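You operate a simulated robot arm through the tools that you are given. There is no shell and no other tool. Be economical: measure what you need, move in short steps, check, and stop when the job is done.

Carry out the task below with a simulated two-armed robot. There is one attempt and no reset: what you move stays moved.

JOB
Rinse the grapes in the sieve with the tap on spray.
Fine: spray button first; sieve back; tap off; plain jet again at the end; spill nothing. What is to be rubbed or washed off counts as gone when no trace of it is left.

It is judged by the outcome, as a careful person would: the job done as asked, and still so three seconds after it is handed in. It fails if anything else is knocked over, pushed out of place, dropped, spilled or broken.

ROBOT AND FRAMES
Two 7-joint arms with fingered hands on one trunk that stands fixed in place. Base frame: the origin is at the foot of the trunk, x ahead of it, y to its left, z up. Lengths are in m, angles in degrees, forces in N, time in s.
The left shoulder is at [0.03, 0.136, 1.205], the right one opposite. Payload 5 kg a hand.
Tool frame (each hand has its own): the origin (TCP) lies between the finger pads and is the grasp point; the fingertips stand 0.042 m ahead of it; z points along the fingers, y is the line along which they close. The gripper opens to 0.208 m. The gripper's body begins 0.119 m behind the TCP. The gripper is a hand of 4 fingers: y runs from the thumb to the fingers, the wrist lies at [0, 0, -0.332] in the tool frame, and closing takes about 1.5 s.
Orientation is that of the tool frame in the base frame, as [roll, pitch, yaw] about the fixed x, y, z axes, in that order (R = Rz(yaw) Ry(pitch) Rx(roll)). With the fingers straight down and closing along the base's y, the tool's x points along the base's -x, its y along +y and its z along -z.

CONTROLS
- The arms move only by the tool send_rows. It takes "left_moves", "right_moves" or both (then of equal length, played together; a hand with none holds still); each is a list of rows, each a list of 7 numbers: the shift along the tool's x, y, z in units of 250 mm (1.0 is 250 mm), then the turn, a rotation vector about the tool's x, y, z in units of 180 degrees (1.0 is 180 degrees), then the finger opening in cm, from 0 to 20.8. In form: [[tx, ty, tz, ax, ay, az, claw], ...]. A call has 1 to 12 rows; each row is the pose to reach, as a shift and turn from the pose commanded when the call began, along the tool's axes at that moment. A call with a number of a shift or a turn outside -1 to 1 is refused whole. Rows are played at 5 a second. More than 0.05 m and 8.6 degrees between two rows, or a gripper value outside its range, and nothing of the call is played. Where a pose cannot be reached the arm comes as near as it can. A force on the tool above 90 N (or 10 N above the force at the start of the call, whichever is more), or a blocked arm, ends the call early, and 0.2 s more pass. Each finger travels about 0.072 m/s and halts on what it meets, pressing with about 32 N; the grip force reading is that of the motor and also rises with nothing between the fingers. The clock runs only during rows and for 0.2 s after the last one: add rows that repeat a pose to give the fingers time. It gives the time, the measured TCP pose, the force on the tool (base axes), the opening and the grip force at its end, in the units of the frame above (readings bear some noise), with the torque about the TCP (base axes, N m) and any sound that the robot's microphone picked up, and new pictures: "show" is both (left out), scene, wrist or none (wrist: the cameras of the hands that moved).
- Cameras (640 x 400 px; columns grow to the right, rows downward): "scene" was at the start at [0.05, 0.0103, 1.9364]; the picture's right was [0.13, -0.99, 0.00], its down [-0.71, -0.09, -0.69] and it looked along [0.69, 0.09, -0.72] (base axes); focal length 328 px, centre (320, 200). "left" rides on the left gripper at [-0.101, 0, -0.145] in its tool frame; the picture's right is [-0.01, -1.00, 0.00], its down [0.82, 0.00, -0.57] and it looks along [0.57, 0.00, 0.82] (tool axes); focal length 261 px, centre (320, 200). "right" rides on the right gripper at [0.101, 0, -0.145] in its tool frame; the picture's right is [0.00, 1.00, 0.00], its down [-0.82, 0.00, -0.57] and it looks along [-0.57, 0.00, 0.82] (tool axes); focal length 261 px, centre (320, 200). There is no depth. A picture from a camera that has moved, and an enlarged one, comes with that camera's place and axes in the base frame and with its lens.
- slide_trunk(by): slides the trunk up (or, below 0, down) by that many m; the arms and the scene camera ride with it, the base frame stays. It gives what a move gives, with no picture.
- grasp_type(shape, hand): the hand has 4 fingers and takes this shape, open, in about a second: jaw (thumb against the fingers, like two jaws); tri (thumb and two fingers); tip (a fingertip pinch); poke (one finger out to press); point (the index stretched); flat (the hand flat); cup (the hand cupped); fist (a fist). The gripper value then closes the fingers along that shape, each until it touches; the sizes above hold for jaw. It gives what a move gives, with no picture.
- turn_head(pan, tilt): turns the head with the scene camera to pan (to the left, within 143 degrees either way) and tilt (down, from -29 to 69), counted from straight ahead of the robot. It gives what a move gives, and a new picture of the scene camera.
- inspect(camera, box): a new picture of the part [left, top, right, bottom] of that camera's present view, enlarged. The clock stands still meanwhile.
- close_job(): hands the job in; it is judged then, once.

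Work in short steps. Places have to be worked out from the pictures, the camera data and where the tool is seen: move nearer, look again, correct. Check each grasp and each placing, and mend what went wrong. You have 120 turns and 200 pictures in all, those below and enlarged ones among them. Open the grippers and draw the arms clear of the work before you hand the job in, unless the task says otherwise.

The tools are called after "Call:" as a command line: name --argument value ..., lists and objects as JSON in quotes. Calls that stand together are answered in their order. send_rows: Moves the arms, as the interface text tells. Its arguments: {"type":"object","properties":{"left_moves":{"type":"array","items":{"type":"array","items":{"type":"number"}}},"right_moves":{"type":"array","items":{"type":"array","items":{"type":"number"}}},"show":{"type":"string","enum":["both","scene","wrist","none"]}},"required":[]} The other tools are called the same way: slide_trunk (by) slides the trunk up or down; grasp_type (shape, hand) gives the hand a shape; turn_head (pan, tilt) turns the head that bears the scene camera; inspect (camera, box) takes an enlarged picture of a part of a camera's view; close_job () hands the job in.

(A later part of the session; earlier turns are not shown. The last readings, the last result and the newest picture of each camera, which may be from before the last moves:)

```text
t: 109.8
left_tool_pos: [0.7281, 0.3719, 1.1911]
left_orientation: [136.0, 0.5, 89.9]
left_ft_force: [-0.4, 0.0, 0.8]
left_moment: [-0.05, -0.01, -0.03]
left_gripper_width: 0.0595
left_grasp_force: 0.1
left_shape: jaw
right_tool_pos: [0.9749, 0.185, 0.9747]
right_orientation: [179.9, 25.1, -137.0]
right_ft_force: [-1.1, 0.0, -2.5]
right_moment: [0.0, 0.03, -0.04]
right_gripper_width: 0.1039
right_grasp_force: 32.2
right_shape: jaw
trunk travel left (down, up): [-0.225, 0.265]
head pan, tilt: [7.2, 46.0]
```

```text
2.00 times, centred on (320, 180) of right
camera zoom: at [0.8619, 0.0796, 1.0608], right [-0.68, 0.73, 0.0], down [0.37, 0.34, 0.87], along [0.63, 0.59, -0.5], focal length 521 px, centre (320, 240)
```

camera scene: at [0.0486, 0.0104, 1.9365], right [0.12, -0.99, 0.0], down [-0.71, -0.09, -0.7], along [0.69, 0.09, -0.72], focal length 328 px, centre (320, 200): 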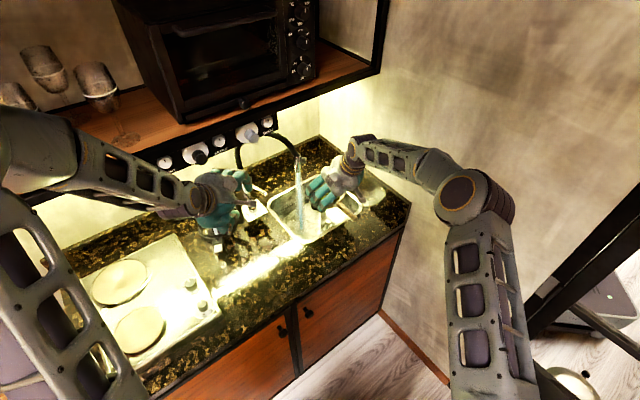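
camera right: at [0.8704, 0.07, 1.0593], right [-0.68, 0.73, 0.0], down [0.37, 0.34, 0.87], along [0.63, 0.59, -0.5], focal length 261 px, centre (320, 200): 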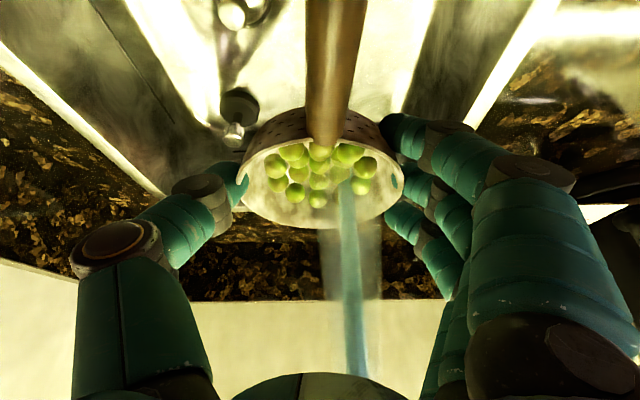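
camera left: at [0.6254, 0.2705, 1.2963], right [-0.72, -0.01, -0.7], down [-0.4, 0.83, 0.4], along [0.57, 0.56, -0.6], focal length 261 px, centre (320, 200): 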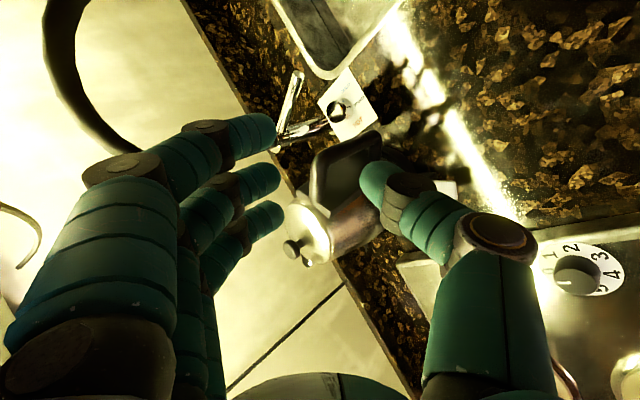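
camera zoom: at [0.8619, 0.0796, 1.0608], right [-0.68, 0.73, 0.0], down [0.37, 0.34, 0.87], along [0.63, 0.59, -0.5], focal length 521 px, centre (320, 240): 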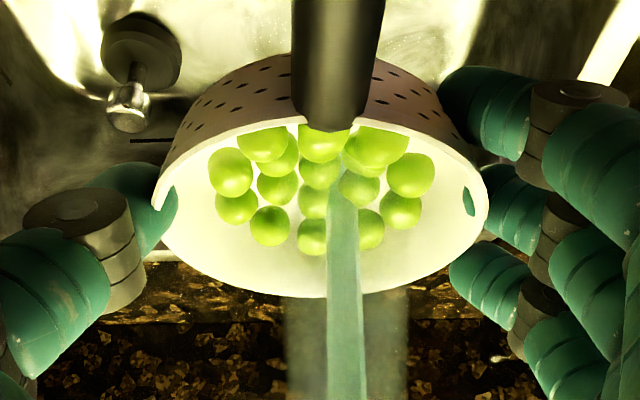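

Grapes and sieve look clean. I rinse another couple of seconds, also covering the near side, to be sure nothing is left underneath.

Call:
send_rows --right_moves '[[-0.025, 0, 0.012, 0, 0, 0, 9], [-0.05, 0, 0.023, 0, 0, 0, 9], [-0.07, 0, 0.033, 0, 0, 0, 9], [-0.07, 0.04, 0.033, 0, 0, 0, 9], [-0.07, -0.04, 0.033, 0, 0, 0, 9], [-0.05, -0.06, 0.023, 0, 0, 0, 9], [0, -0.06, 0, 0, 0, 0, 9], [0.04, -0.03, -0.019, 0, 0, 0, 9], [0.06, 0, -0.028, 0, 0, 0, 9], [0.06, 0.05, -0.028, 0, 0, 0, 9], [0, 0.05, 0, 0, 0, 0, 9], [0, 0, 0, 0, 0, 0, 9]]' --show "none"

Call:
inspect --camera "right" --box '[240, 120, 400, 240]'

```text
t: 112.3
left_tool_pos: [0.728, 0.3694, 1.1914]
left_orientation: [135.9, 0.6, 89.8]
left_ft_force: [-0.4, -0.3, 0.0]
left_moment: [0.1, 0.02, 0.05]
left_gripper_width: 0.0595
left_grasp_force: 0.0
left_shape: jaw
right_tool_pos: [0.9755, 0.1839, 0.9729]
right_orientation: [179.8, 25.1, -136.9]
right_ft_force: [-0.7, -1.0, -3.0]
right_moment: [0.0, -0.04, -0.01]
right_gripper_width: 0.1039
right_grasp_force: 32.2
right_shape: jaw
trunk travel left (down, up): [-0.225, 0.265]
head pan, tilt: [7.2, 46.0]
```

```text
3.33 times, centred on (320, 180) of right
camera zoom: at [0.8621, 0.0786, 1.0603], right [-0.68, 0.73, 0.0], down [0.37, 0.34, 0.87], along [0.63, 0.59, -0.5], focal length 869 px, centre (320, 267)
```

zoom: 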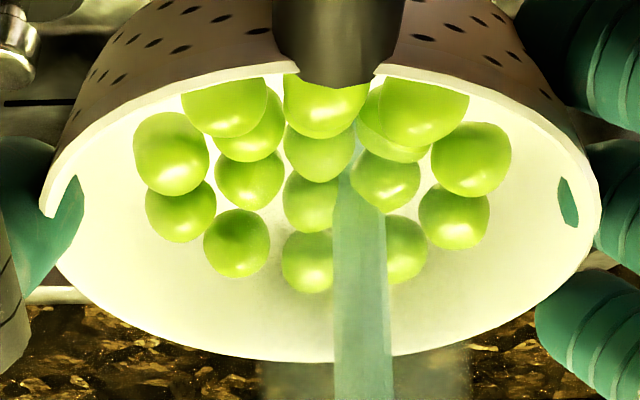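

Everything is spotless. I bring the sieve back to the sink's right part, letting it drip there, while the left hand returns toward the lever.

Call:
send_rows --right_moves '[[0.06, -0.067, -0.03, 0, 0, 0, 9], [0.12, -0.134, -0.06, 0, 0, 0, 9], [0.18, -0.2, -0.09, 0, 0, 0, 9], [0.252, -0.268, -0.14, 0, 0, 0, 9], [0.252, -0.268, -0.2, 0, 0, 0, 9], [0.252, -0.268, -0.25, 0, 0, 0, 9]]' --left_moves '[[0, 0, 0, 0, 0, 0, 6], [0, 0, 0, 0, 0, 0, 6], [-0.02, 0.05, 0.09, 0, 0, 0, 6], [-0.04, 0.1, 0.18, 0, 0, 0, 6], [-0.06, 0.15, 0.27, 0, 0, 0, 6], [-0.08, 0.2, 0.36, 0, 0, 0, 6]]'

```text
t: 113.8
left_tool_pos: [0.8274, 0.3504, 1.16]
left_orientation: [135.9, 0.5, 89.7]
left_ft_force: [0.2, -0.4, 0.1]
left_moment: [0.01, 0.04, 0.03]
left_gripper_width: 0.0596
left_grasp_force: 0.0
left_shape: jaw
right_tool_pos: [0.9607, 0.076, 0.999]
right_orientation: [179.8, 25.0, -136.9]
right_ft_force: [1.1, -0.5, -4.1]
right_moment: [0.09, -0.01, 0.09]
right_gripper_width: 0.1037
right_grasp_force: 31.7
right_shape: jaw
trunk travel left (down, up): [-0.225, 0.265]
head pan, tilt: [7.2, 46.0]
camera scene: at [0.0518, 0.009, 1.9363], right [0.13, -0.99, 0.0], down [-0.71, -0.09, -0.69], along [0.69, 0.09, -0.72], focal length 328 px, centre (320, 200)
camera right: at [0.8477, -0.0275, 1.0886], right [-0.68, 0.73, 0.01], down [0.37, 0.34, 0.87], along [0.63, 0.59, -0.5], focal length 261 px, centre (320, 200)
camera left: at [0.7264, 0.2496, 1.2656], right [-0.72, -0.01, -0.7], down [-0.4, 0.82, 0.4], along [0.57, 0.57, -0.6], focal length 261 px, centre (320, 200)
```

scene: 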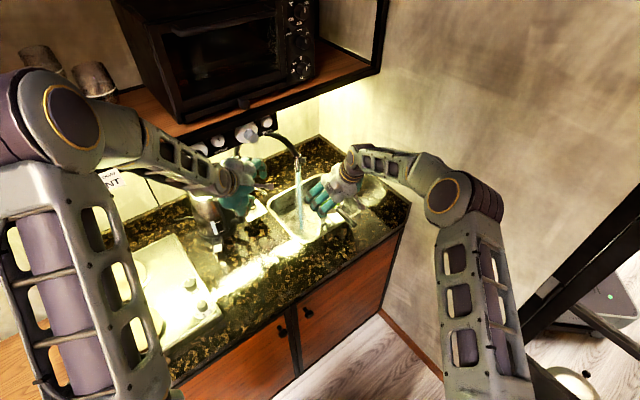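
right: 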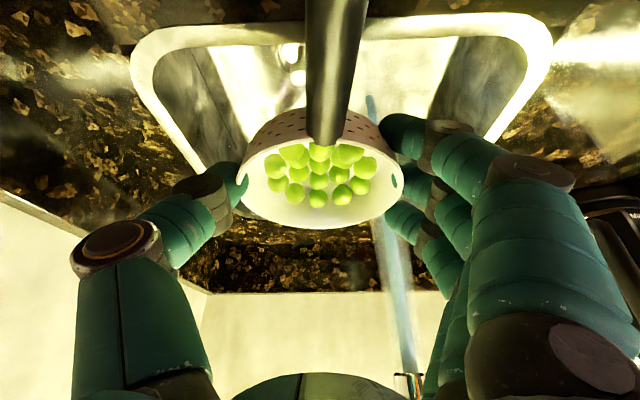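
left: 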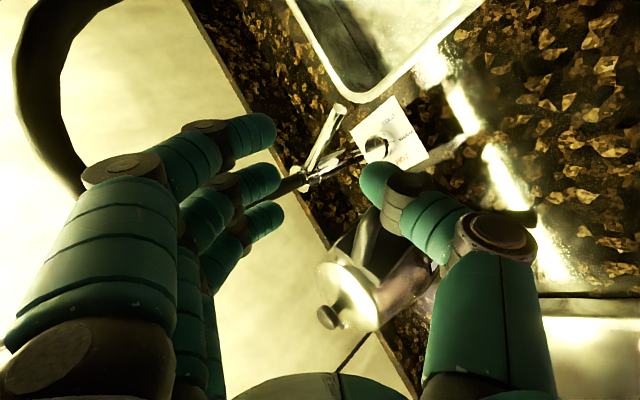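

The lever lies between the jaws again. I advance, pinch it, and look.

Call:
send_rows --left_moves '[[-0.01, 0, 0.15, 0, 0, 0, 6], [-0.02, 0, 0.3, 0, 0, 0, 6], [-0.02, 0, 0.45, 0, 0, 0, 6], [-0.02, 0, 0.59, 0, 0, 0, 6], [-0.02, 0, 0.59, 0, 0, 0, 4], [-0.02, 0, 0.59, 0, 0, 0, 2], [-0.02, 0, 0.59, 0, 0, 0, 0.5], [-0.02, 0, 0.59, 0, 0, 0, 0.2], [-0.02, 0, 0.59, 0, 0, 0, 0.2]]' --show "wrist"

```text
t: 115.8
left_tool_pos: [0.929, 0.343, 1.0519]
left_orientation: [136.2, 0.5, 89.7]
left_ft_force: [0.7, -5.7, -17.6]
left_moment: [0.35, -0.34, -0.4]
left_gripper_width: 0.0063
left_grasp_force: 31.9
left_shape: jaw
right_tool_pos: [0.9611, 0.0789, 1.0018]
right_orientation: [179.7, 24.9, -137.0]
right_ft_force: [-0.1, -0.1, -3.6]
right_moment: [-0.03, -0.03, 0.01]
right_gripper_width: 0.1034
right_grasp_force: 32.2
right_shape: jaw
trunk travel left (down, up): [-0.225, 0.265]
head pan, tilt: [7.2, 46.0]
camera left: at [0.8286, 0.243, 1.1574], right [-0.72, -0.01, -0.69], down [-0.4, 0.83, 0.4], along [0.57, 0.56, -0.6], focal length 261 px, centre (320, 200)
```

left: 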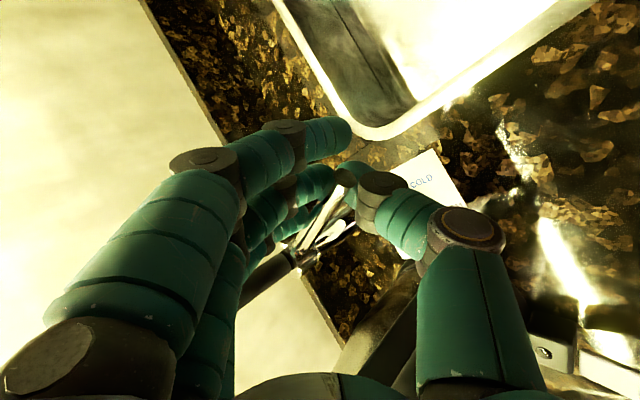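

Pinched. I push the lever back to its closed position (+x about 3.9 cm, along the arc).

Call:
send_rows --left_moves '[[-0.004, 0.022, 0.022, 0, 0, 0, 0.2], [-0.009, 0.045, 0.044, 0, 0, 0, 0.2], [-0.012, 0.067, 0.065, 0, 0, 0, 0.2], [-0.015, 0.09, 0.087, 0, 0, 0, 0.2], [-0.016, 0.103, 0.1, 0, 0, 0, 0.2], [-0.016, 0.112, 0.109, 0, 0, 0, 0.2]]'

Call:
inspect --camera "scene" --box '[230, 130, 370, 240]'

```text
t: 117.2
left_tool_pos: [0.9692, 0.3377, 1.0532]
left_orientation: [136.1, 0.5, 89.7]
left_ft_force: [-2.1, -22.8, -26.4]
left_moment: [-0.43, 0.01, 0.08]
left_gripper_width: 0.0049
left_grasp_force: 32.1
left_shape: jaw
right_tool_pos: [0.962, 0.0771, 0.9992]
right_orientation: [179.8, 25.0, -136.9]
right_ft_force: [-0.2, -0.5, -3.9]
right_moment: [-0.02, 0.0, 0.0]
right_gripper_width: 0.1035
right_grasp_force: 32.3
right_shape: jaw
trunk travel left (down, up): [-0.225, 0.265]
head pan, tilt: [7.2, 46.0]
camera scene: at [0.0535, 0.0089, 1.9363], right [0.12, -0.99, 0.0], down [-0.71, -0.09, -0.69], along [0.69, 0.09, -0.72], focal length 328 px, centre (320, 200)
camera left: at [0.8678, 0.238, 1.1577], right [-0.72, -0.01, -0.69], down [-0.4, 0.83, 0.4], along [0.57, 0.56, -0.6], focal length 261 px, centre (320, 200)
```

scene: 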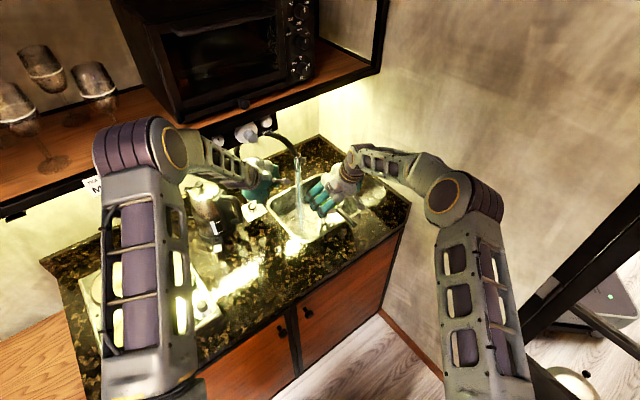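
left: 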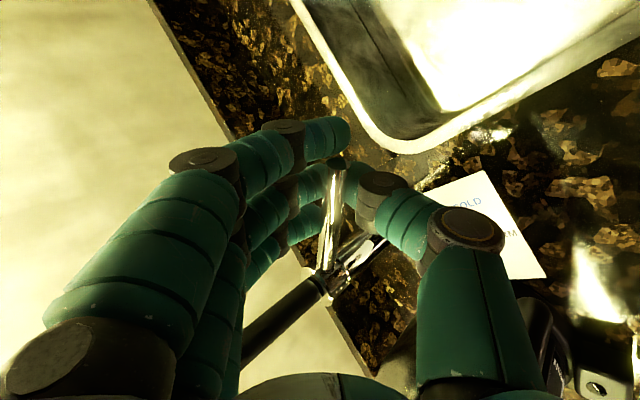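

```text
3.64 times, centred on (300, 185) of scene
camera zoom: at [0.0535, 0.0089, 1.9363], right [0.12, -0.99, 0.0], down [-0.71, -0.09, -0.69], along [0.69, 0.09, -0.72], focal length 1194 px, centre (393, 254)
```

zoom: 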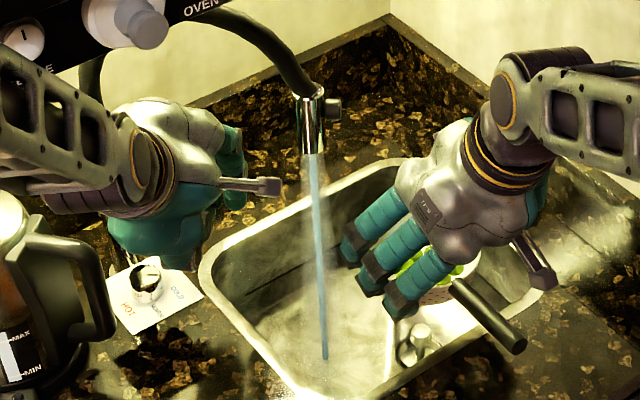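

Flow is less but not off yet; the lever is still slightly turned. I push another 1.5 cm.

Call:
send_rows --left_moves '[[-0.01, 0.014, 0.014, 0, 0, 0, 0.2], [-0.016, 0.028, 0.028, 0, 0, 0, 0.2], [-0.016, 0.043, 0.042, 0, 0, 0, 0.2], [-0.016, 0.043, 0.042, 0, 0, 0, 0.2]]' --show "wrist"

Call:
inspect --camera "scene" --box '[230, 130, 370, 240]'

```text
t: 118.2
left_tool_pos: [0.9832, 0.3381, 1.0528]
left_orientation: [136.0, 0.4, 89.8]
left_ft_force: [-6.8, -9.5, -24.6]
left_moment: [-0.18, 0.07, 0.21]
left_gripper_width: 0.0048
left_grasp_force: 32.2
left_shape: jaw
right_tool_pos: [0.9591, 0.0781, 1.0004]
right_orientation: [179.8, 25.0, -136.9]
right_ft_force: [-0.9, 0.5, -3.7]
right_moment: [-0.01, 0.03, 0.0]
right_gripper_width: 0.1036
right_grasp_force: 31.4
right_shape: jaw
trunk travel left (down, up): [-0.225, 0.265]
head pan, tilt: [7.2, 46.0]
camera left: at [0.8823, 0.2375, 1.1576], right [-0.72, -0.01, -0.69], down [-0.4, 0.82, 0.4], along [0.57, 0.57, -0.6], focal length 261 px, centre (320, 200)
```

left: 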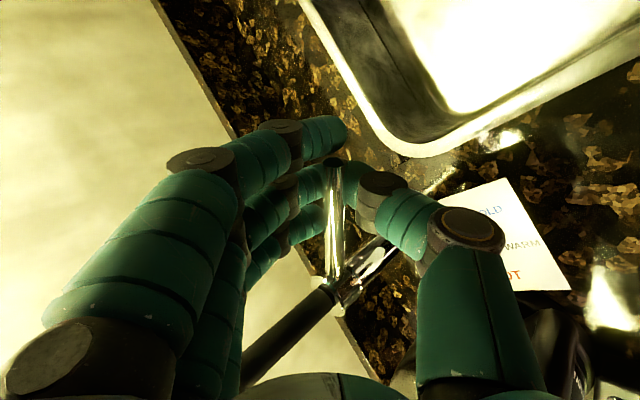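

```text
3.64 times, centred on (300, 185) of scene
camera zoom: at [0.0529, 0.0105, 1.9363], right [0.13, -0.99, 0.0], down [-0.71, -0.09, -0.69], along [0.69, 0.09, -0.72], focal length 1194 px, centre (393, 254)
```

zoom: 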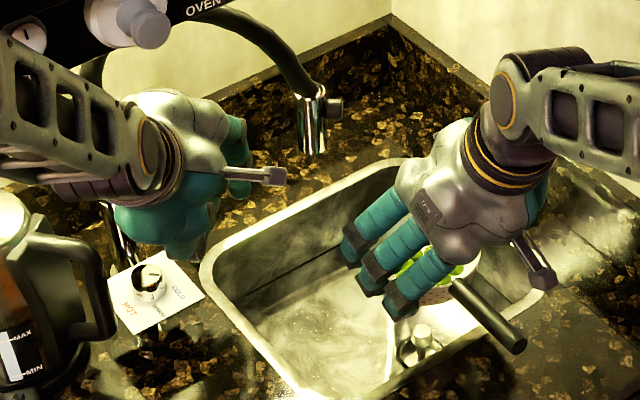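

The water is off. I release the lever and withdraw the left arm to its earlier waiting place, while the sieve drips over the sink.

Call:
send_rows --left_moves '[[0, 0, 0, 0, 0, 0, 2], [0, 0, 0, 0, 0, 0, 4], [0, 0, 0, 0, 0, 0, 6], [0, 0, -0.15, 0, 0, 0, 6], [0, 0, -0.3, 0, 0, 0, 6], [0, 0, -0.45, 0, 0, 0, 6], [0, 0, -0.6, 0, 0, 0, 6], [0.03, -0.07, -0.74, 0, 0, 0, 6], [0.06, -0.14, -0.87, 0, 0, 0, 6], [0.08, -0.24, -1.0, 0, 0, 0, 6]]' --show "none"

Call:
inspect --camera "scene" --box '[230, 130, 370, 240]'

Call:
inspect --camera "left" --box '[160, 0, 480, 240]'

```text
t: 120.3
left_tool_pos: [0.7631, 0.3577, 1.1928]
left_orientation: [135.8, 0.5, 89.7]
left_ft_force: [-0.9, -0.4, 0.4]
left_moment: [0.02, -0.04, 0.02]
left_gripper_width: 0.0594
left_grasp_force: 0.0
left_shape: jaw
right_tool_pos: [0.959, 0.0776, 1.0026]
right_orientation: [180.0, 25.2, -136.9]
right_ft_force: [-0.4, 0.3, -2.3]
right_moment: [-0.09, -0.05, -0.07]
right_gripper_width: 0.1039
right_grasp_force: 31.8
right_shape: jaw
trunk travel left (down, up): [-0.225, 0.265]
head pan, tilt: [7.2, 46.0]
```

```text
3.64 times, centred on (300, 185) of scene
camera zoom: at [0.048, 0.0107, 1.9366], right [0.12, -0.99, 0.0], down [-0.71, -0.09, -0.7], along [0.69, 0.09, -0.72], focal length 1194 px, centre (393, 254)
```

zoom: 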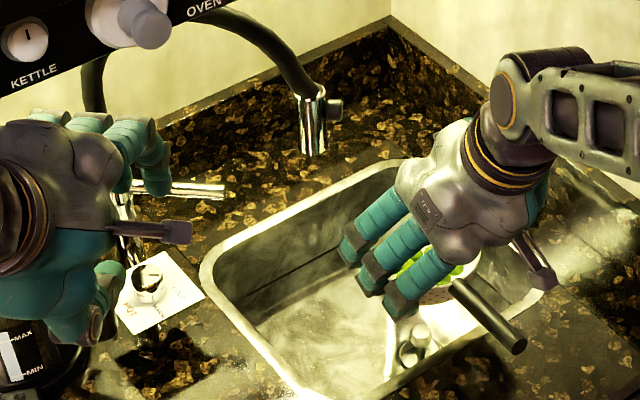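

```text
1.67 times, centred on (320, 120) of left
camera zoom: at [0.6623, 0.2579, 1.2979], right [-0.72, -0.01, -0.7], down [-0.4, 0.83, 0.4], along [0.57, 0.56, -0.6], focal length 434 px, centre (320, 333)
```

zoom: 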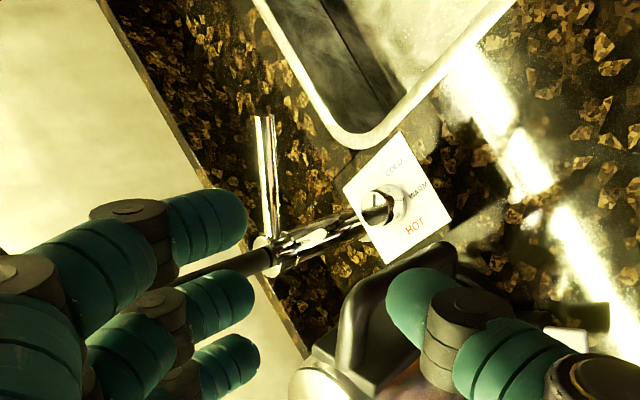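

Tap is off and the lever is back where it was. I draw the left arm well back so the sieve can return; the sieve keeps dripping meanwhile.

Call:
send_rows --left_moves '[[0.023, -0.095, -0.14, 0, 0, 0, 6], [0.046, -0.19, -0.28, 0, 0, 0, 6], [0.069, -0.285, -0.42, 0, 0, 0, 6], [0.091, -0.38, -0.56, 0, 0, 0, 6], [0.114, -0.475, -0.7, 0, 0, 0, 6], [0.137, -0.57, -0.84, 0, 0, 0, 6], [0.16, -0.665, -0.98, 0, 0, 0, 6], [0.16, -0.665, -0.98, 0, 0, 0, 6], [0.16, -0.665, -0.98, 0, 0, 0, 6], [0.16, -0.665, -0.98, 0, 0, 0, 6], [0.16, -0.665, -0.98, 0, 0, 0, 6], [0.16, -0.665, -0.98, 0, 0, 0, 6]]'

Call:
inspect --camera "right" --box '[200, 80, 440, 280]'

```text
t: 123.0
left_tool_pos: [0.4925, 0.4168, 1.2639]
left_orientation: [136.0, 0.5, 89.7]
left_ft_force: [0.0, 0.1, -0.1]
left_moment: [-0.04, -0.02, -0.03]
left_gripper_width: 0.0603
left_grasp_force: 0.1
left_shape: jaw
left hand out of reach, approached as far as the arm can: row 6, 7, 8, 9, 10, 11, 12
right_tool_pos: [0.9602, 0.0792, 1.0014]
right_orientation: [179.8, 25.1, -136.9]
right_ft_force: [0.7, -0.2, -2.9]
right_moment: [-0.04, 0.0, 0.02]
right_gripper_width: 0.104
right_grasp_force: 32.3
right_shape: jaw
trunk travel left (down, up): [-0.225, 0.265]
head pan, tilt: [7.2, 46.0]
camera scene: at [0.0501, 0.0106, 1.9364], right [0.13, -0.99, 0.0], down [-0.71, -0.09, -0.69], along [0.69, 0.09, -0.72], focal length 328 px, centre (320, 200)
camera left: at [0.3917, 0.3184, 1.369], right [-0.72, -0.01, -0.69], down [-0.4, 0.83, 0.4], along [0.57, 0.56, -0.6], focal length 261 px, centre (320, 200)
```

scene: 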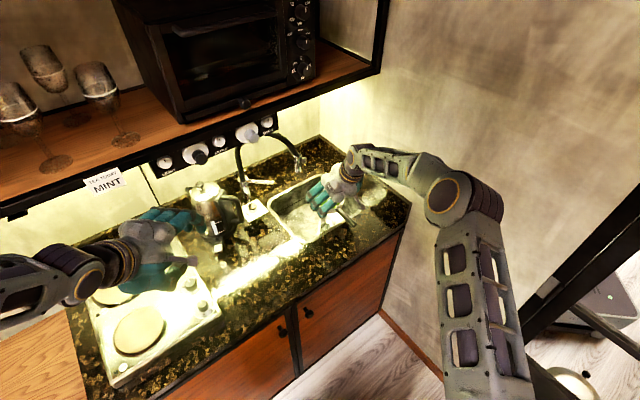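
left: 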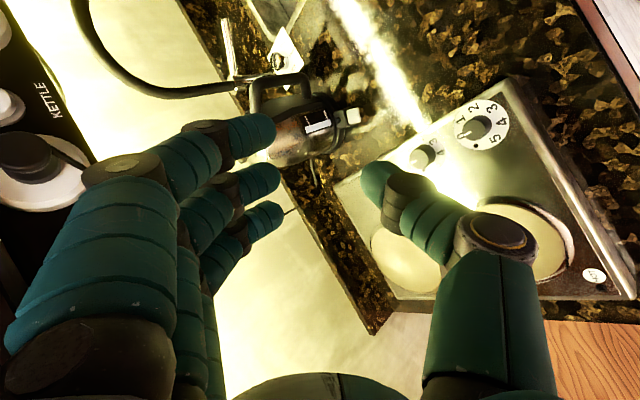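

```text
2.00 times, centred on (320, 180) of right
camera zoom: at [0.8471, -0.026, 1.09], right [-0.68, 0.73, 0.0], down [0.37, 0.34, 0.87], along [0.63, 0.59, -0.5], focal length 521 px, centre (320, 240)
```

zoom: 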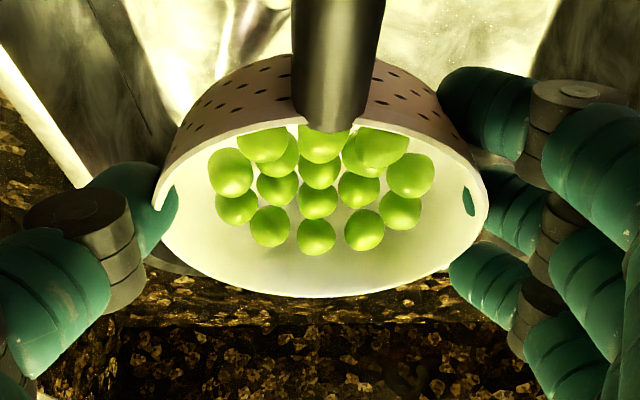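

Grapes are clean and no drips are visible. I lift slightly and carry the sieve back the way it came.

Call:
send_rows --right_moves '[[-0.025, 0, -0.055, 0, 0, 0, 9], [-0.05, 0, -0.11, 0, 0, 0, 9], [-0.03, 0.129, -0.11, 0, 0, 0, 9], [-0.011, 0.257, -0.11, 0, 0, 0, 9], [0.008, 0.386, -0.11, 0, 0, 0, 9], [0.028, 0.515, -0.11, 0, 0, 0, 9], [0.047, 0.643, -0.11, 0, 0, 0, 9], [0.067, 0.772, -0.11, 0, 0, 0, 9]]' --show "none"

Call:
send_rows --right_moves '[[0.0195, 0.129, 0, 0, 0, 0, 9], [0.039, 0.257, 0, 0, 0, 0, 9], [0.058, 0.386, 0, 0, 0, 0, 9], [0.078, 0.515, 0, 0, 0, 0, 9], [0.078, 0.515, 0, 0, 0, 0, 9]]'

```text
t: 124.8
left_tool_pos: [0.4927, 0.4186, 1.2635]
left_orientation: [136.0, 0.8, 89.7]
left_ft_force: [-0.4, 0.9, -0.8]
left_moment: [-0.07, -0.12, -0.06]
left_gripper_width: 0.0601
left_grasp_force: 0.1
left_shape: jaw
right_tool_pos: [0.8064, 0.2005, 1.0207]
right_orientation: [-179.9, 25.2, -137.0]
right_ft_force: [0.6, 0.0, -2.4]
right_moment: [-0.02, 0.06, 0.01]
right_gripper_width: 0.1036
right_grasp_force: 32.0
right_shape: jaw
trunk travel left (down, up): [-0.225, 0.265]
head pan, tilt: [7.2, 46.0]
```

```text
t: 126.0
left_tool_pos: [0.4941, 0.416, 1.264]
left_orientation: [136.2, 0.6, 89.8]
left_ft_force: [0.0, -1.0, -0.1]
left_moment: [0.05, 0.07, 0.06]
left_gripper_width: 0.06
left_grasp_force: 0.1
left_shape: jaw
right_tool_pos: [0.7084, 0.2812, 1.0126]
right_orientation: [179.9, 25.1, -137.0]
right_ft_force: [0.0, -0.1, -3.8]
right_moment: [0.07, 0.06, 0.02]
right_gripper_width: 0.1035
right_grasp_force: 32.1
right_shape: jaw
trunk travel left (down, up): [-0.225, 0.265]
head pan, tilt: [7.2, 46.0]
camera scene: at [0.0517, 0.0088, 1.9364], right [0.12, -0.99, 0.0], down [-0.71, -0.09, -0.69], along [0.69, 0.09, -0.72], focal length 328 px, centre (320, 200)
camera right: at [0.5955, 0.1769, 1.0996], right [-0.68, 0.73, 0.01], down [0.37, 0.34, 0.87], along [0.63, 0.59, -0.5], focal length 261 px, centre (320, 200)
```

scene: 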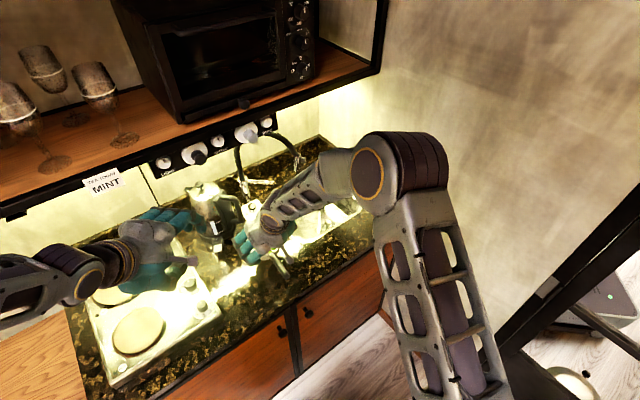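
right: 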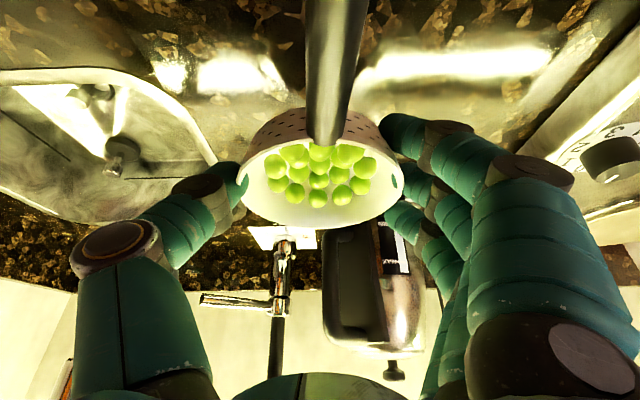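

Over its place again. I lower it slowly onto the counter.

Call:
send_rows --right_moves '[[0.025, 0.008, 0.054, 0, 0, 0, 9], [0.05, 0.012, 0.108, 0, 0, 0, 9], [0.065, 0.012, 0.14, 0, 0, 0, 9], [0.073, 0.012, 0.158, 0, 0, 0, 9], [0.08, 0.012, 0.172, 0, 0, 0, 9], [0.08, 0.012, 0.172, 0, 0, 0, 9]]' --show "none"

```text
t: 127.3
left_tool_pos: [0.493, 0.4187, 1.264]
left_orientation: [136.1, 0.6, 89.7]
left_ft_force: [0.2, -0.4, 0.8]
left_moment: [-0.01, -0.01, 0.0]
left_gripper_width: 0.0599
left_grasp_force: 0.0
left_shape: jaw
right_tool_pos: [0.7052, 0.2839, 0.964]
right_orientation: [179.9, 25.1, -136.9]
right_ft_force: [0.8, 0.0, -2.1]
right_moment: [0.02, 0.0, -0.01]
right_gripper_width: 0.1036
right_grasp_force: 32.3
right_shape: jaw
trunk travel left (down, up): [-0.225, 0.265]
head pan, tilt: [7.2, 46.0]
```

Nearly touching; 3 mm more.

Call:
send_rows --right_moves '[[0.0025, 0, 0.0055, 0, 0, 0, 9], [0.005, 0, 0.011, 0, 0, 0, 9], [0.005, 0, 0.011, 0, 0, 0, 9]]' --show "none"

```text
t: 128.2
left_tool_pos: [0.4921, 0.4183, 1.2649]
left_orientation: [136.0, 0.6, 89.7]
left_ft_force: [0.3, 1.3, 0.2]
left_moment: [0.03, 0.03, 0.0]
left_gripper_width: 0.0598
left_grasp_force: 0.0
left_shape: jaw
right_tool_pos: [0.7049, 0.285, 0.9636]
right_orientation: [179.9, 25.3, -136.9]
right_ft_force: [-0.2, -1.4, 14.9]
right_moment: [0.44, 0.14, 0.01]
right_gripper_width: 0.1038
right_grasp_force: 32.4
right_shape: jaw
trunk travel left (down, up): [-0.225, 0.265]
head pan, tilt: [7.2, 46.0]
```

Contact (15 N). I open the hand slowly and back off along the tool axis.

Call:
send_rows --right_moves '[[-0.002, 0, -0.005, 0, 0, 0, 10.5], [-0.002, 0, -0.005, 0, 0, 0, 13], [-0.002, 0, -0.005, 0, 0, 0, 16], [-0.002, 0, -0.005, 0, 0, 0, 19], [-0.002, 0, -0.005, 0, 0, 0, 20.8], [-0.002, 0, -0.005, 0, 0, 0, 20.8], [-0.02, 0, -0.15, 0, 0, 0, 20.8], [-0.04, 0, -0.3, 0, 0, 0, 20.8], [-0.05, 0, -0.45, 0, 0, 0, 20.8], [-0.05, 0, -0.6, 0, 0, 0, 20.8]]'

Call:
inspect --camera "scene" --box '[210, 190, 350, 300]'

```text
t: 130.3
left_tool_pos: [0.4914, 0.4166, 1.2642]
left_orientation: [136.0, 0.6, 89.6]
left_ft_force: [-0.7, 0.7, 0.5]
left_moment: [0.02, -0.05, 0.03]
left_gripper_width: 0.06
left_grasp_force: 0.2
left_shape: jaw
right_tool_pos: [0.6655, 0.25, 1.1038]
right_orientation: [179.7, 25.1, -136.9]
right_ft_force: [-1.2, 0.1, -1.1]
right_moment: [0.1, -0.1, -0.05]
right_gripper_width: 0.2078
right_grasp_force: 0.1
right_shape: jaw
trunk travel left (down, up): [-0.225, 0.265]
head pan, tilt: [7.2, 46.0]
camera scene: at [0.0485, 0.0092, 1.9366], right [0.13, -0.99, 0.0], down [-0.71, -0.09, -0.7], along [0.69, 0.09, -0.72], focal length 328 px, centre (320, 200)
camera right: at [0.5523, 0.1443, 1.1918], right [-0.68, 0.73, 0.0], down [0.37, 0.34, 0.87], along [0.63, 0.59, -0.5], focal length 261 px, centre (320, 200)
```

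scene: 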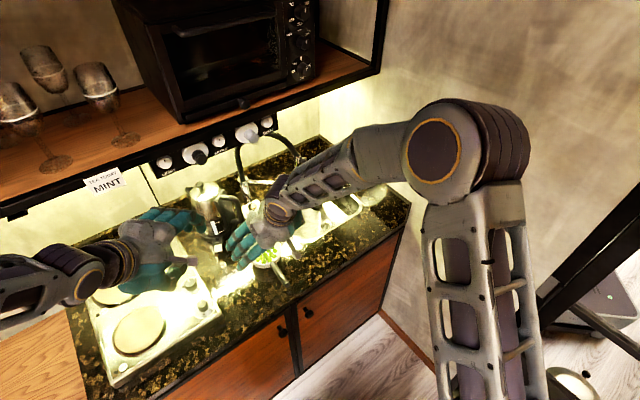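
right: 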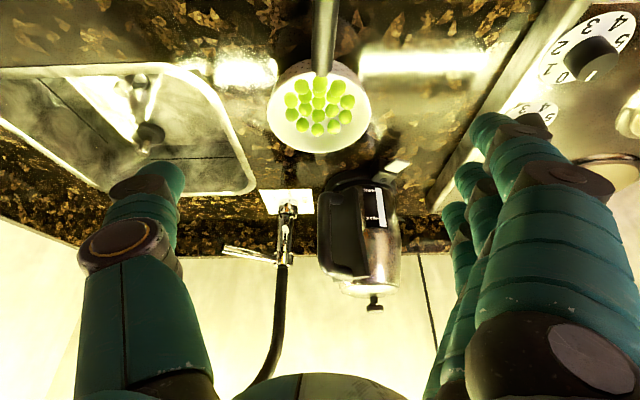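

```text
3.64 times, centred on (280, 245) of scene
camera zoom: at [0.0485, 0.0092, 1.9366], right [0.13, -0.99, 0.0], down [-0.71, -0.09, -0.7], along [0.69, 0.09, -0.72], focal length 1194 px, centre (466, 36)
```

zoom: 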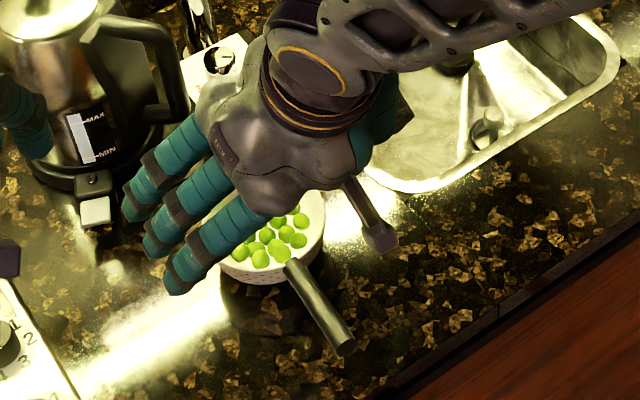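

The sieve stands right where it started (handle end at the same image spot). Now back to the spray head to switch to plain jet: first raise the right hand and flatten it.

Call:
send_rows --right_moves '[[0.02, -0.02, -0.12, 0, -0.0437, 0, 18], [0.06, -0.06, -0.22, 0, -0.0873, 0, 15], [0.1, -0.1, -0.32, 0, -0.131, 0, 12], [0.14, -0.14, -0.42, 0, -0.1746, 0, 10], [0.18, -0.19, -0.5, 0, -0.2183, 0, 10], [0.22, -0.23, -0.57, 0, -0.262, 0, 10], [0.244, -0.257, -0.626, 0, -0.3056, 0, 10], [0.244, -0.257, -0.626, 0, -0.3056, 0, 10]]' --show "none"

Call:
send_rows --right_moves '[[0.013, -0.043, 0.12, 0.0336, 0, 0.0059, 10], [0.027, -0.086, 0.24, 0.0672, 0, 0.0119, 10], [0.04, -0.129, 0.361, 0.1008, 0, 0.0178, 10], [0.054, -0.171, 0.482, 0.1345, 0, 0.0238, 10], [0.068, -0.214, 0.602, 0.168, 0, 0.0297, 10], [0.081, -0.257, 0.722, 0.2017, 0, 0.0357, 10], [0.095, -0.3, 0.843, 0.2353, 0, 0.0416, 10], [0.095, -0.3, 0.843, 0.2353, 0, 0.0416, 10]]'

```text
t: 132.2
left_tool_pos: [0.4906, 0.4188, 1.2643]
left_orientation: [135.9, 0.7, 89.6]
left_ft_force: [-1.1, 0.2, 0.3]
left_moment: [-0.05, -0.1, -0.02]
left_gripper_width: 0.0602
left_grasp_force: 0.2
left_shape: jaw
right_tool_pos: [0.6219, 0.1198, 1.2191]
right_orientation: [179.8, 80.2, -137.1]
right_ft_force: [0.4, 0.7, 0.2]
right_moment: [-0.02, 0.01, -0.1]
right_gripper_width: 0.1008
right_grasp_force: 0.1
right_shape: jaw
trunk travel left (down, up): [-0.225, 0.265]
head pan, tilt: [7.2, 46.0]
```

```text
t: 133.9
left_tool_pos: [0.4922, 0.4165, 1.264]
left_orientation: [136.1, 0.6, 89.7]
left_ft_force: [-0.2, -0.4, -0.1]
left_moment: [0.04, -0.04, 0.08]
left_gripper_width: 0.0601
left_grasp_force: 0.0
left_shape: jaw
right_tool_pos: [0.8213, 0.2035, 1.1596]
right_orientation: [178.6, 80.0, 178.7]
right_ft_force: [-1.0, -0.5, -0.3]
right_moment: [0.02, 0.0, 0.05]
right_gripper_width: 0.1007
right_grasp_force: 0.0
right_shape: jaw
trunk travel left (down, up): [-0.225, 0.265]
head pan, tilt: [7.2, 46.0]
camera scene: at [0.0491, 0.0088, 1.9365], right [0.13, -0.99, 0.0], down [-0.71, -0.09, -0.7], along [0.69, 0.09, -0.72], focal length 328 px, centre (320, 200)
camera right: at [0.6608, 0.2031, 1.0852], right [0.0, 1.0, 0.01], down [-0.42, -0.01, 0.91], along [0.91, 0.0, 0.42], focal length 261 px, centre (320, 200)
```

scene: 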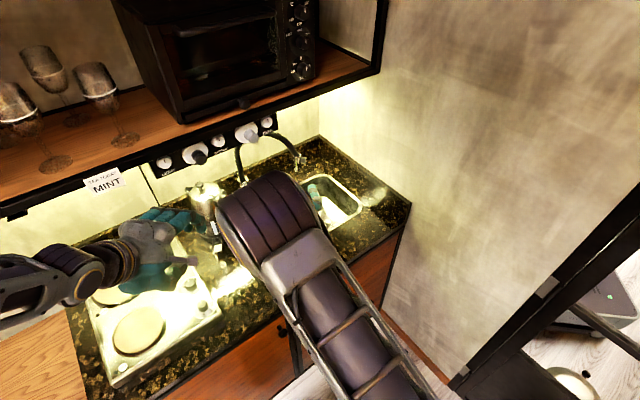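
right: 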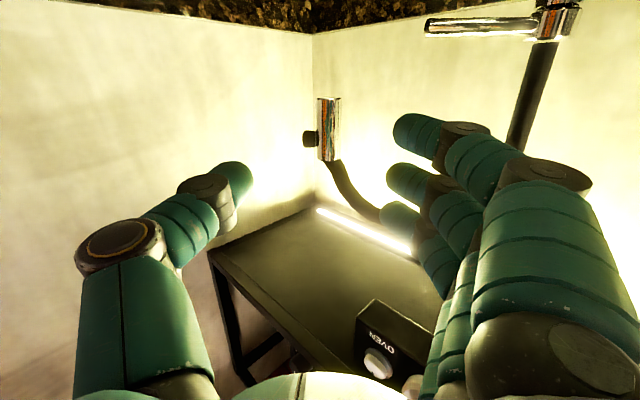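

The right elbow flipped up toward the shelf in this posture. I retreat to the right (as at the start) to regain the elbow-out posture before approaching.

Call:
send_rows --right_moves '[[-0.012, -0.131, -0.095, 0, 0, 0, 10], [-0.025, -0.263, -0.19, 0, 0, 0, 10], [-0.037, -0.394, -0.285, 0, 0, 0, 10], [-0.049, -0.526, -0.38, 0, 0, 0, 10], [-0.061, -0.657, -0.475, 0, 0, 0, 10], [-0.074, -0.789, -0.57, 0, 0, 0, 10], [-0.086, -0.92, -0.665, 0, 0, 0, 10], [-0.086, -0.92, -0.665, 0, 0, 0, 10]]' --show "scene"

```text
t: 135.8
left_tool_pos: [0.4922, 0.419, 1.2639]
left_orientation: [136.1, 0.6, 89.7]
left_ft_force: [0.3, 1.1, -0.4]
left_moment: [-0.06, 0.0, 0.02]
left_gripper_width: 0.06
left_grasp_force: 0.1
left_shape: jaw
right_tool_pos: [0.6623, -0.0254, 1.2082]
right_orientation: [178.9, 80.0, 179.1]
right_ft_force: [0.2, 0.7, 0.3]
right_moment: [-0.02, -0.03, -0.08]
right_gripper_width: 0.1005
right_grasp_force: 0.0
right_shape: jaw
trunk travel left (down, up): [-0.225, 0.265]
head pan, tilt: [7.2, 46.0]
camera scene: at [0.0503, 0.0114, 1.9364], right [0.13, -0.99, 0.0], down [-0.71, -0.09, -0.69], along [0.69, 0.09, -0.72], focal length 328 px, centre (320, 200)
```

scene: 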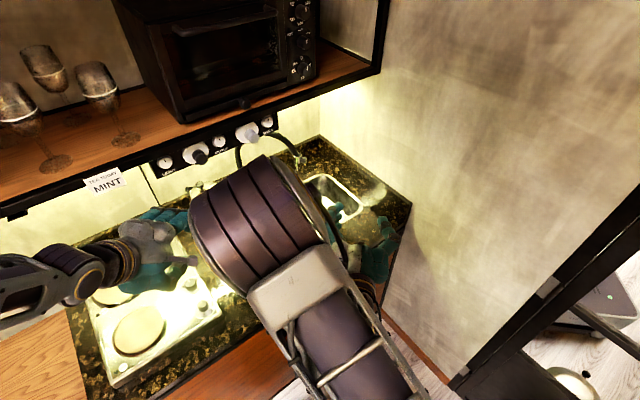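

Working it out, the raised elbow is around x≈0.5, well in front of the shelf (x≈0.9), so this posture is safe. I go to the pre-press pose (0.885, 0.204, 1.17).

Call:
send_rows --right_moves '[[0, 0.12, 0.11, 0, 0, 0, 10], [-0.001, 0.24, 0.22, 0, 0, 0, 10], [-0.002, 0.36, 0.335, 0, 0, 0, 10], [-0.002, 0.475, 0.45, 0, 0, 0, 10], [-0.003, 0.59, 0.565, 0, 0, 0, 10], [-0.004, 0.7, 0.68, 0, 0, 0, 10], [-0.005, 0.81, 0.79, 0, 0, 0, 10], [-0.005, 0.916, 0.905, 0, 0, 0, 10], [-0.005, 0.916, 0.905, 0, 0, 0, 10]]'

```text
t: 137.8
left_tool_pos: [0.4927, 0.4184, 1.2649]
left_orientation: [136.0, 0.6, 89.7]
left_ft_force: [-0.5, -0.7, -0.1]
left_moment: [0.06, -0.03, 0.07]
left_gripper_width: 0.06
left_grasp_force: 0.1
left_shape: jaw
right_tool_pos: [0.8854, 0.2036, 1.1716]
right_orientation: [178.9, 80.1, 179.0]
right_ft_force: [-0.7, -0.7, 0.4]
right_moment: [0.02, 0.06, 0.06]
right_gripper_width: 0.1006
right_grasp_force: 0.1
right_shape: jaw
trunk travel left (down, up): [-0.225, 0.265]
head pan, tilt: [7.2, 46.0]
camera scene: at [0.0489, 0.0094, 1.9365], right [0.13, -0.99, 0.0], down [-0.71, -0.09, -0.7], along [0.69, 0.09, -0.72], focal length 328 px, centre (320, 200)
camera right: at [0.724, 0.2031, 1.0965], right [0.0, 1.0, 0.01], down [-0.42, -0.01, 0.91], along [0.91, 0.0, 0.42], focal length 261 px, centre (320, 200)
```

scene: 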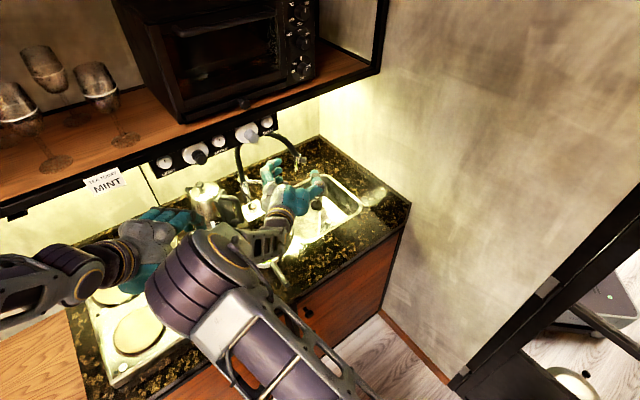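
right: 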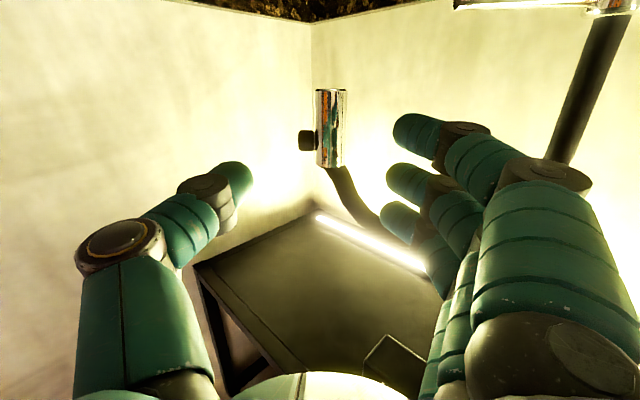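

Same view as before the first press. I move the left arm a bit further aside, advance the right around the spray head, and close to 4 cm.

Call:
send_rows --left_moves '[[0.1, 0.035, -0.036, 0, 0, 0, 6], [0.2, 0.07, -0.07, 0, 0, 0, 6], [0.3, 0.1, -0.1, 0, 0, 0, 6], [0.4, 0.139, -0.143, 0, 0, 0, 6], [0.4, 0.139, -0.143, 0, 0, 0, 6], [0.4, 0.139, -0.143, 0, 0, 0, 6], [0.4, 0.139, -0.143, 0, 0, 0, 6], [0.4, 0.139, -0.143, 0, 0, 0, 6]]' --right_moves '[[0.002, 0.002, 0.08, 0, 0, 0, 10], [0.004, 0.004, 0.16, 0, 0, 0, 10], [0.006, 0.006, 0.24, 0, 0, 0, 10], [0.009, 0.007, 0.32, 0, 0, 0, 10], [0.009, 0.007, 0.398, 0, 0, 0, 10], [0.009, 0.007, 0.398, 0, 0, 0, 7.2], [0.009, 0.007, 0.398, 0, 0, 0, 5], [0.009, 0.007, 0.398, 0, 0, 0, 4.2]]' --show "wrist"

```text
t: 139.6
left_tool_pos: [0.4926, 0.515, 1.3142]
left_orientation: [135.9, 0.4, 89.7]
left_ft_force: [-16.2, -24.7, -12.1]
left_moment: [1.65, -1.07, -0.06]
left_gripper_width: 0.0573
left_grasp_force: 0.0
left_shape: jaw
right_tool_pos: [0.9825, 0.2034, 1.1529]
right_orientation: [178.5, 80.1, 178.7]
right_ft_force: [0.4, 0.5, 0.2]
right_moment: [0.05, 0.01, 0.0]
right_gripper_width: 0.0429
right_grasp_force: 0.0
right_shape: jaw
trunk travel left (down, up): [-0.225, 0.265]
head pan, tilt: [7.2, 46.0]
camera right: at [0.821, 0.2035, 1.0776], right [0.0, 1.0, 0.01], down [-0.42, -0.01, 0.91], along [0.91, 0.0, 0.42], focal length 261 px, centre (320, 200)
camera left: at [0.3909, 0.4146, 1.4184], right [-0.72, -0.01, -0.69], down [-0.4, 0.83, 0.4], along [0.57, 0.56, -0.6], focal length 261 px, centre (320, 200)
```

right: 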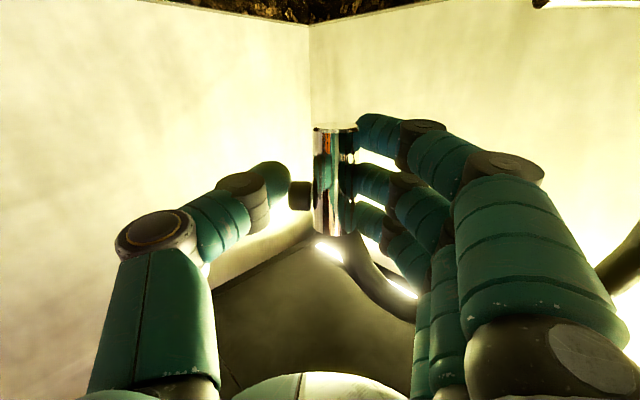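
left: 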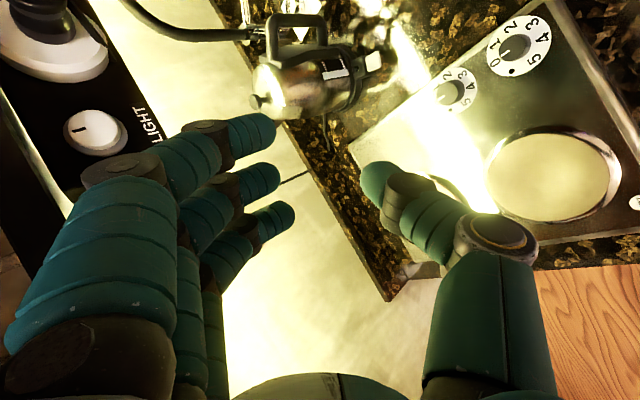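

The left hand has touched something near the shelf panel (~30 N). I bring it back off at once to its former spot and slightly toward the robot.

Call:
send_rows --left_moves '[[-0.1, -0.05, 0.02, 0, 0, 0, 6], [-0.2, -0.1, 0.04, 0, 0, 0, 6], [-0.3, -0.13, 0.08, 0, 0, 0, 6], [-0.4, -0.139, 0.12, 0, 0, 0, 6]]' --show "scene"

Call:
inspect --camera "scene" --box '[0, 20, 300, 220]'

```text
t: 140.6
left_tool_pos: [0.4905, 0.4179, 1.2691]
left_orientation: [136.2, 0.5, 89.8]
left_ft_force: [0.7, -1.8, -0.5]
left_moment: [0.1, 0.05, 0.07]
left_gripper_width: 0.0595
left_grasp_force: 0.1
left_shape: jaw
right_tool_pos: [0.9845, 0.2036, 1.1512]
right_orientation: [178.7, 80.0, 178.9]
right_ft_force: [0.5, -0.5, 0.0]
right_moment: [0.02, 0.0, 0.09]
right_gripper_width: 0.0428
right_grasp_force: 0.0
right_shape: jaw
trunk travel left (down, up): [-0.225, 0.265]
head pan, tilt: [7.2, 46.0]
camera scene: at [0.0508, 0.0089, 1.9364], right [0.12, -0.99, 0.0], down [-0.71, -0.09, -0.69], along [0.69, 0.09, -0.72], focal length 328 px, centre (320, 200)
```

scene: 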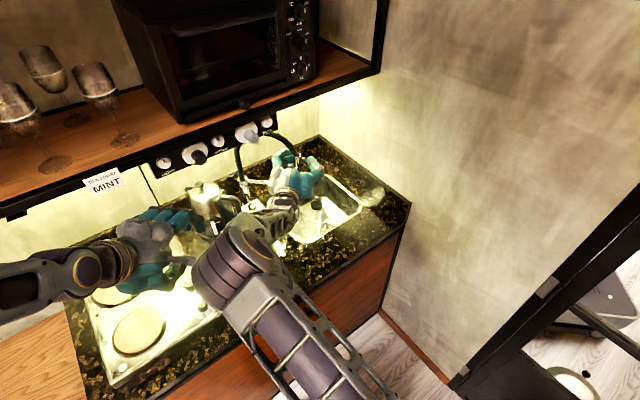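

```text
2.00 times, centred on (150, 120) of scene
camera zoom: at [0.0508, 0.0089, 1.9364], right [0.12, -0.99, 0.0], down [-0.71, -0.09, -0.69], along [0.69, 0.09, -0.72], focal length 657 px, centre (660, 360)
```

zoom: 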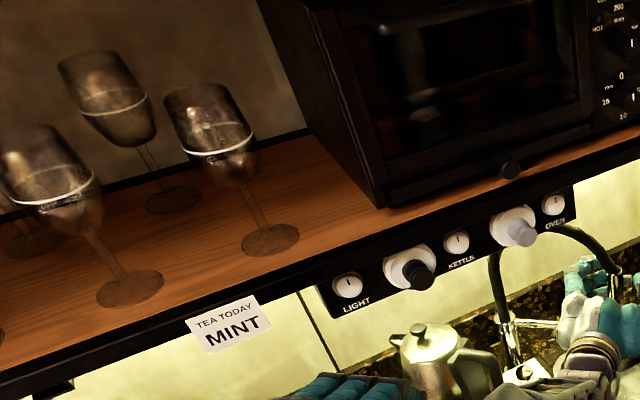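

Nothing moved: knobs and glasses are as before. Now I press the button with the squeeze, as the first time.

Call:
send_rows --right_moves '[[0, 0, 0, 0, 0, 0, 3.6], [0, 0, 0, 0, 0, 0, 3.2], [0, 0, 0, 0, 0, 0, 2.8], [0, 0, 0, 0, 0, 0, 2.8]]' --show "wrist"

```text
t: 141.6
left_tool_pos: [0.4896, 0.4193, 1.2684]
left_orientation: [136.2, 0.6, 89.8]
left_ft_force: [0.3, 0.1, 0.4]
left_moment: [0.01, -0.03, 0.01]
left_gripper_width: 0.0598
left_grasp_force: 0.0
left_shape: jaw
right_tool_pos: [0.9829, 0.2076, 1.151]
right_orientation: [179.0, 80.0, 179.3]
right_ft_force: [-0.3, 7.0, -1.5]
right_moment: [0.23, 0.12, 0.08]
right_gripper_width: 0.0231
right_grasp_force: 31.8
right_shape: jaw
trunk travel left (down, up): [-0.225, 0.265]
head pan, tilt: [7.2, 46.0]
camera right: at [0.8216, 0.2067, 1.0763], right [0.0, 1.0, 0.01], down [-0.42, -0.01, 0.91], along [0.91, 0.0, 0.42], focal length 261 px, centre (320, 200)
```

right: 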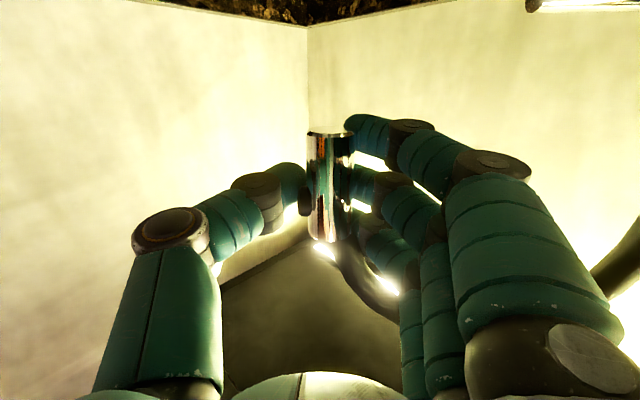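

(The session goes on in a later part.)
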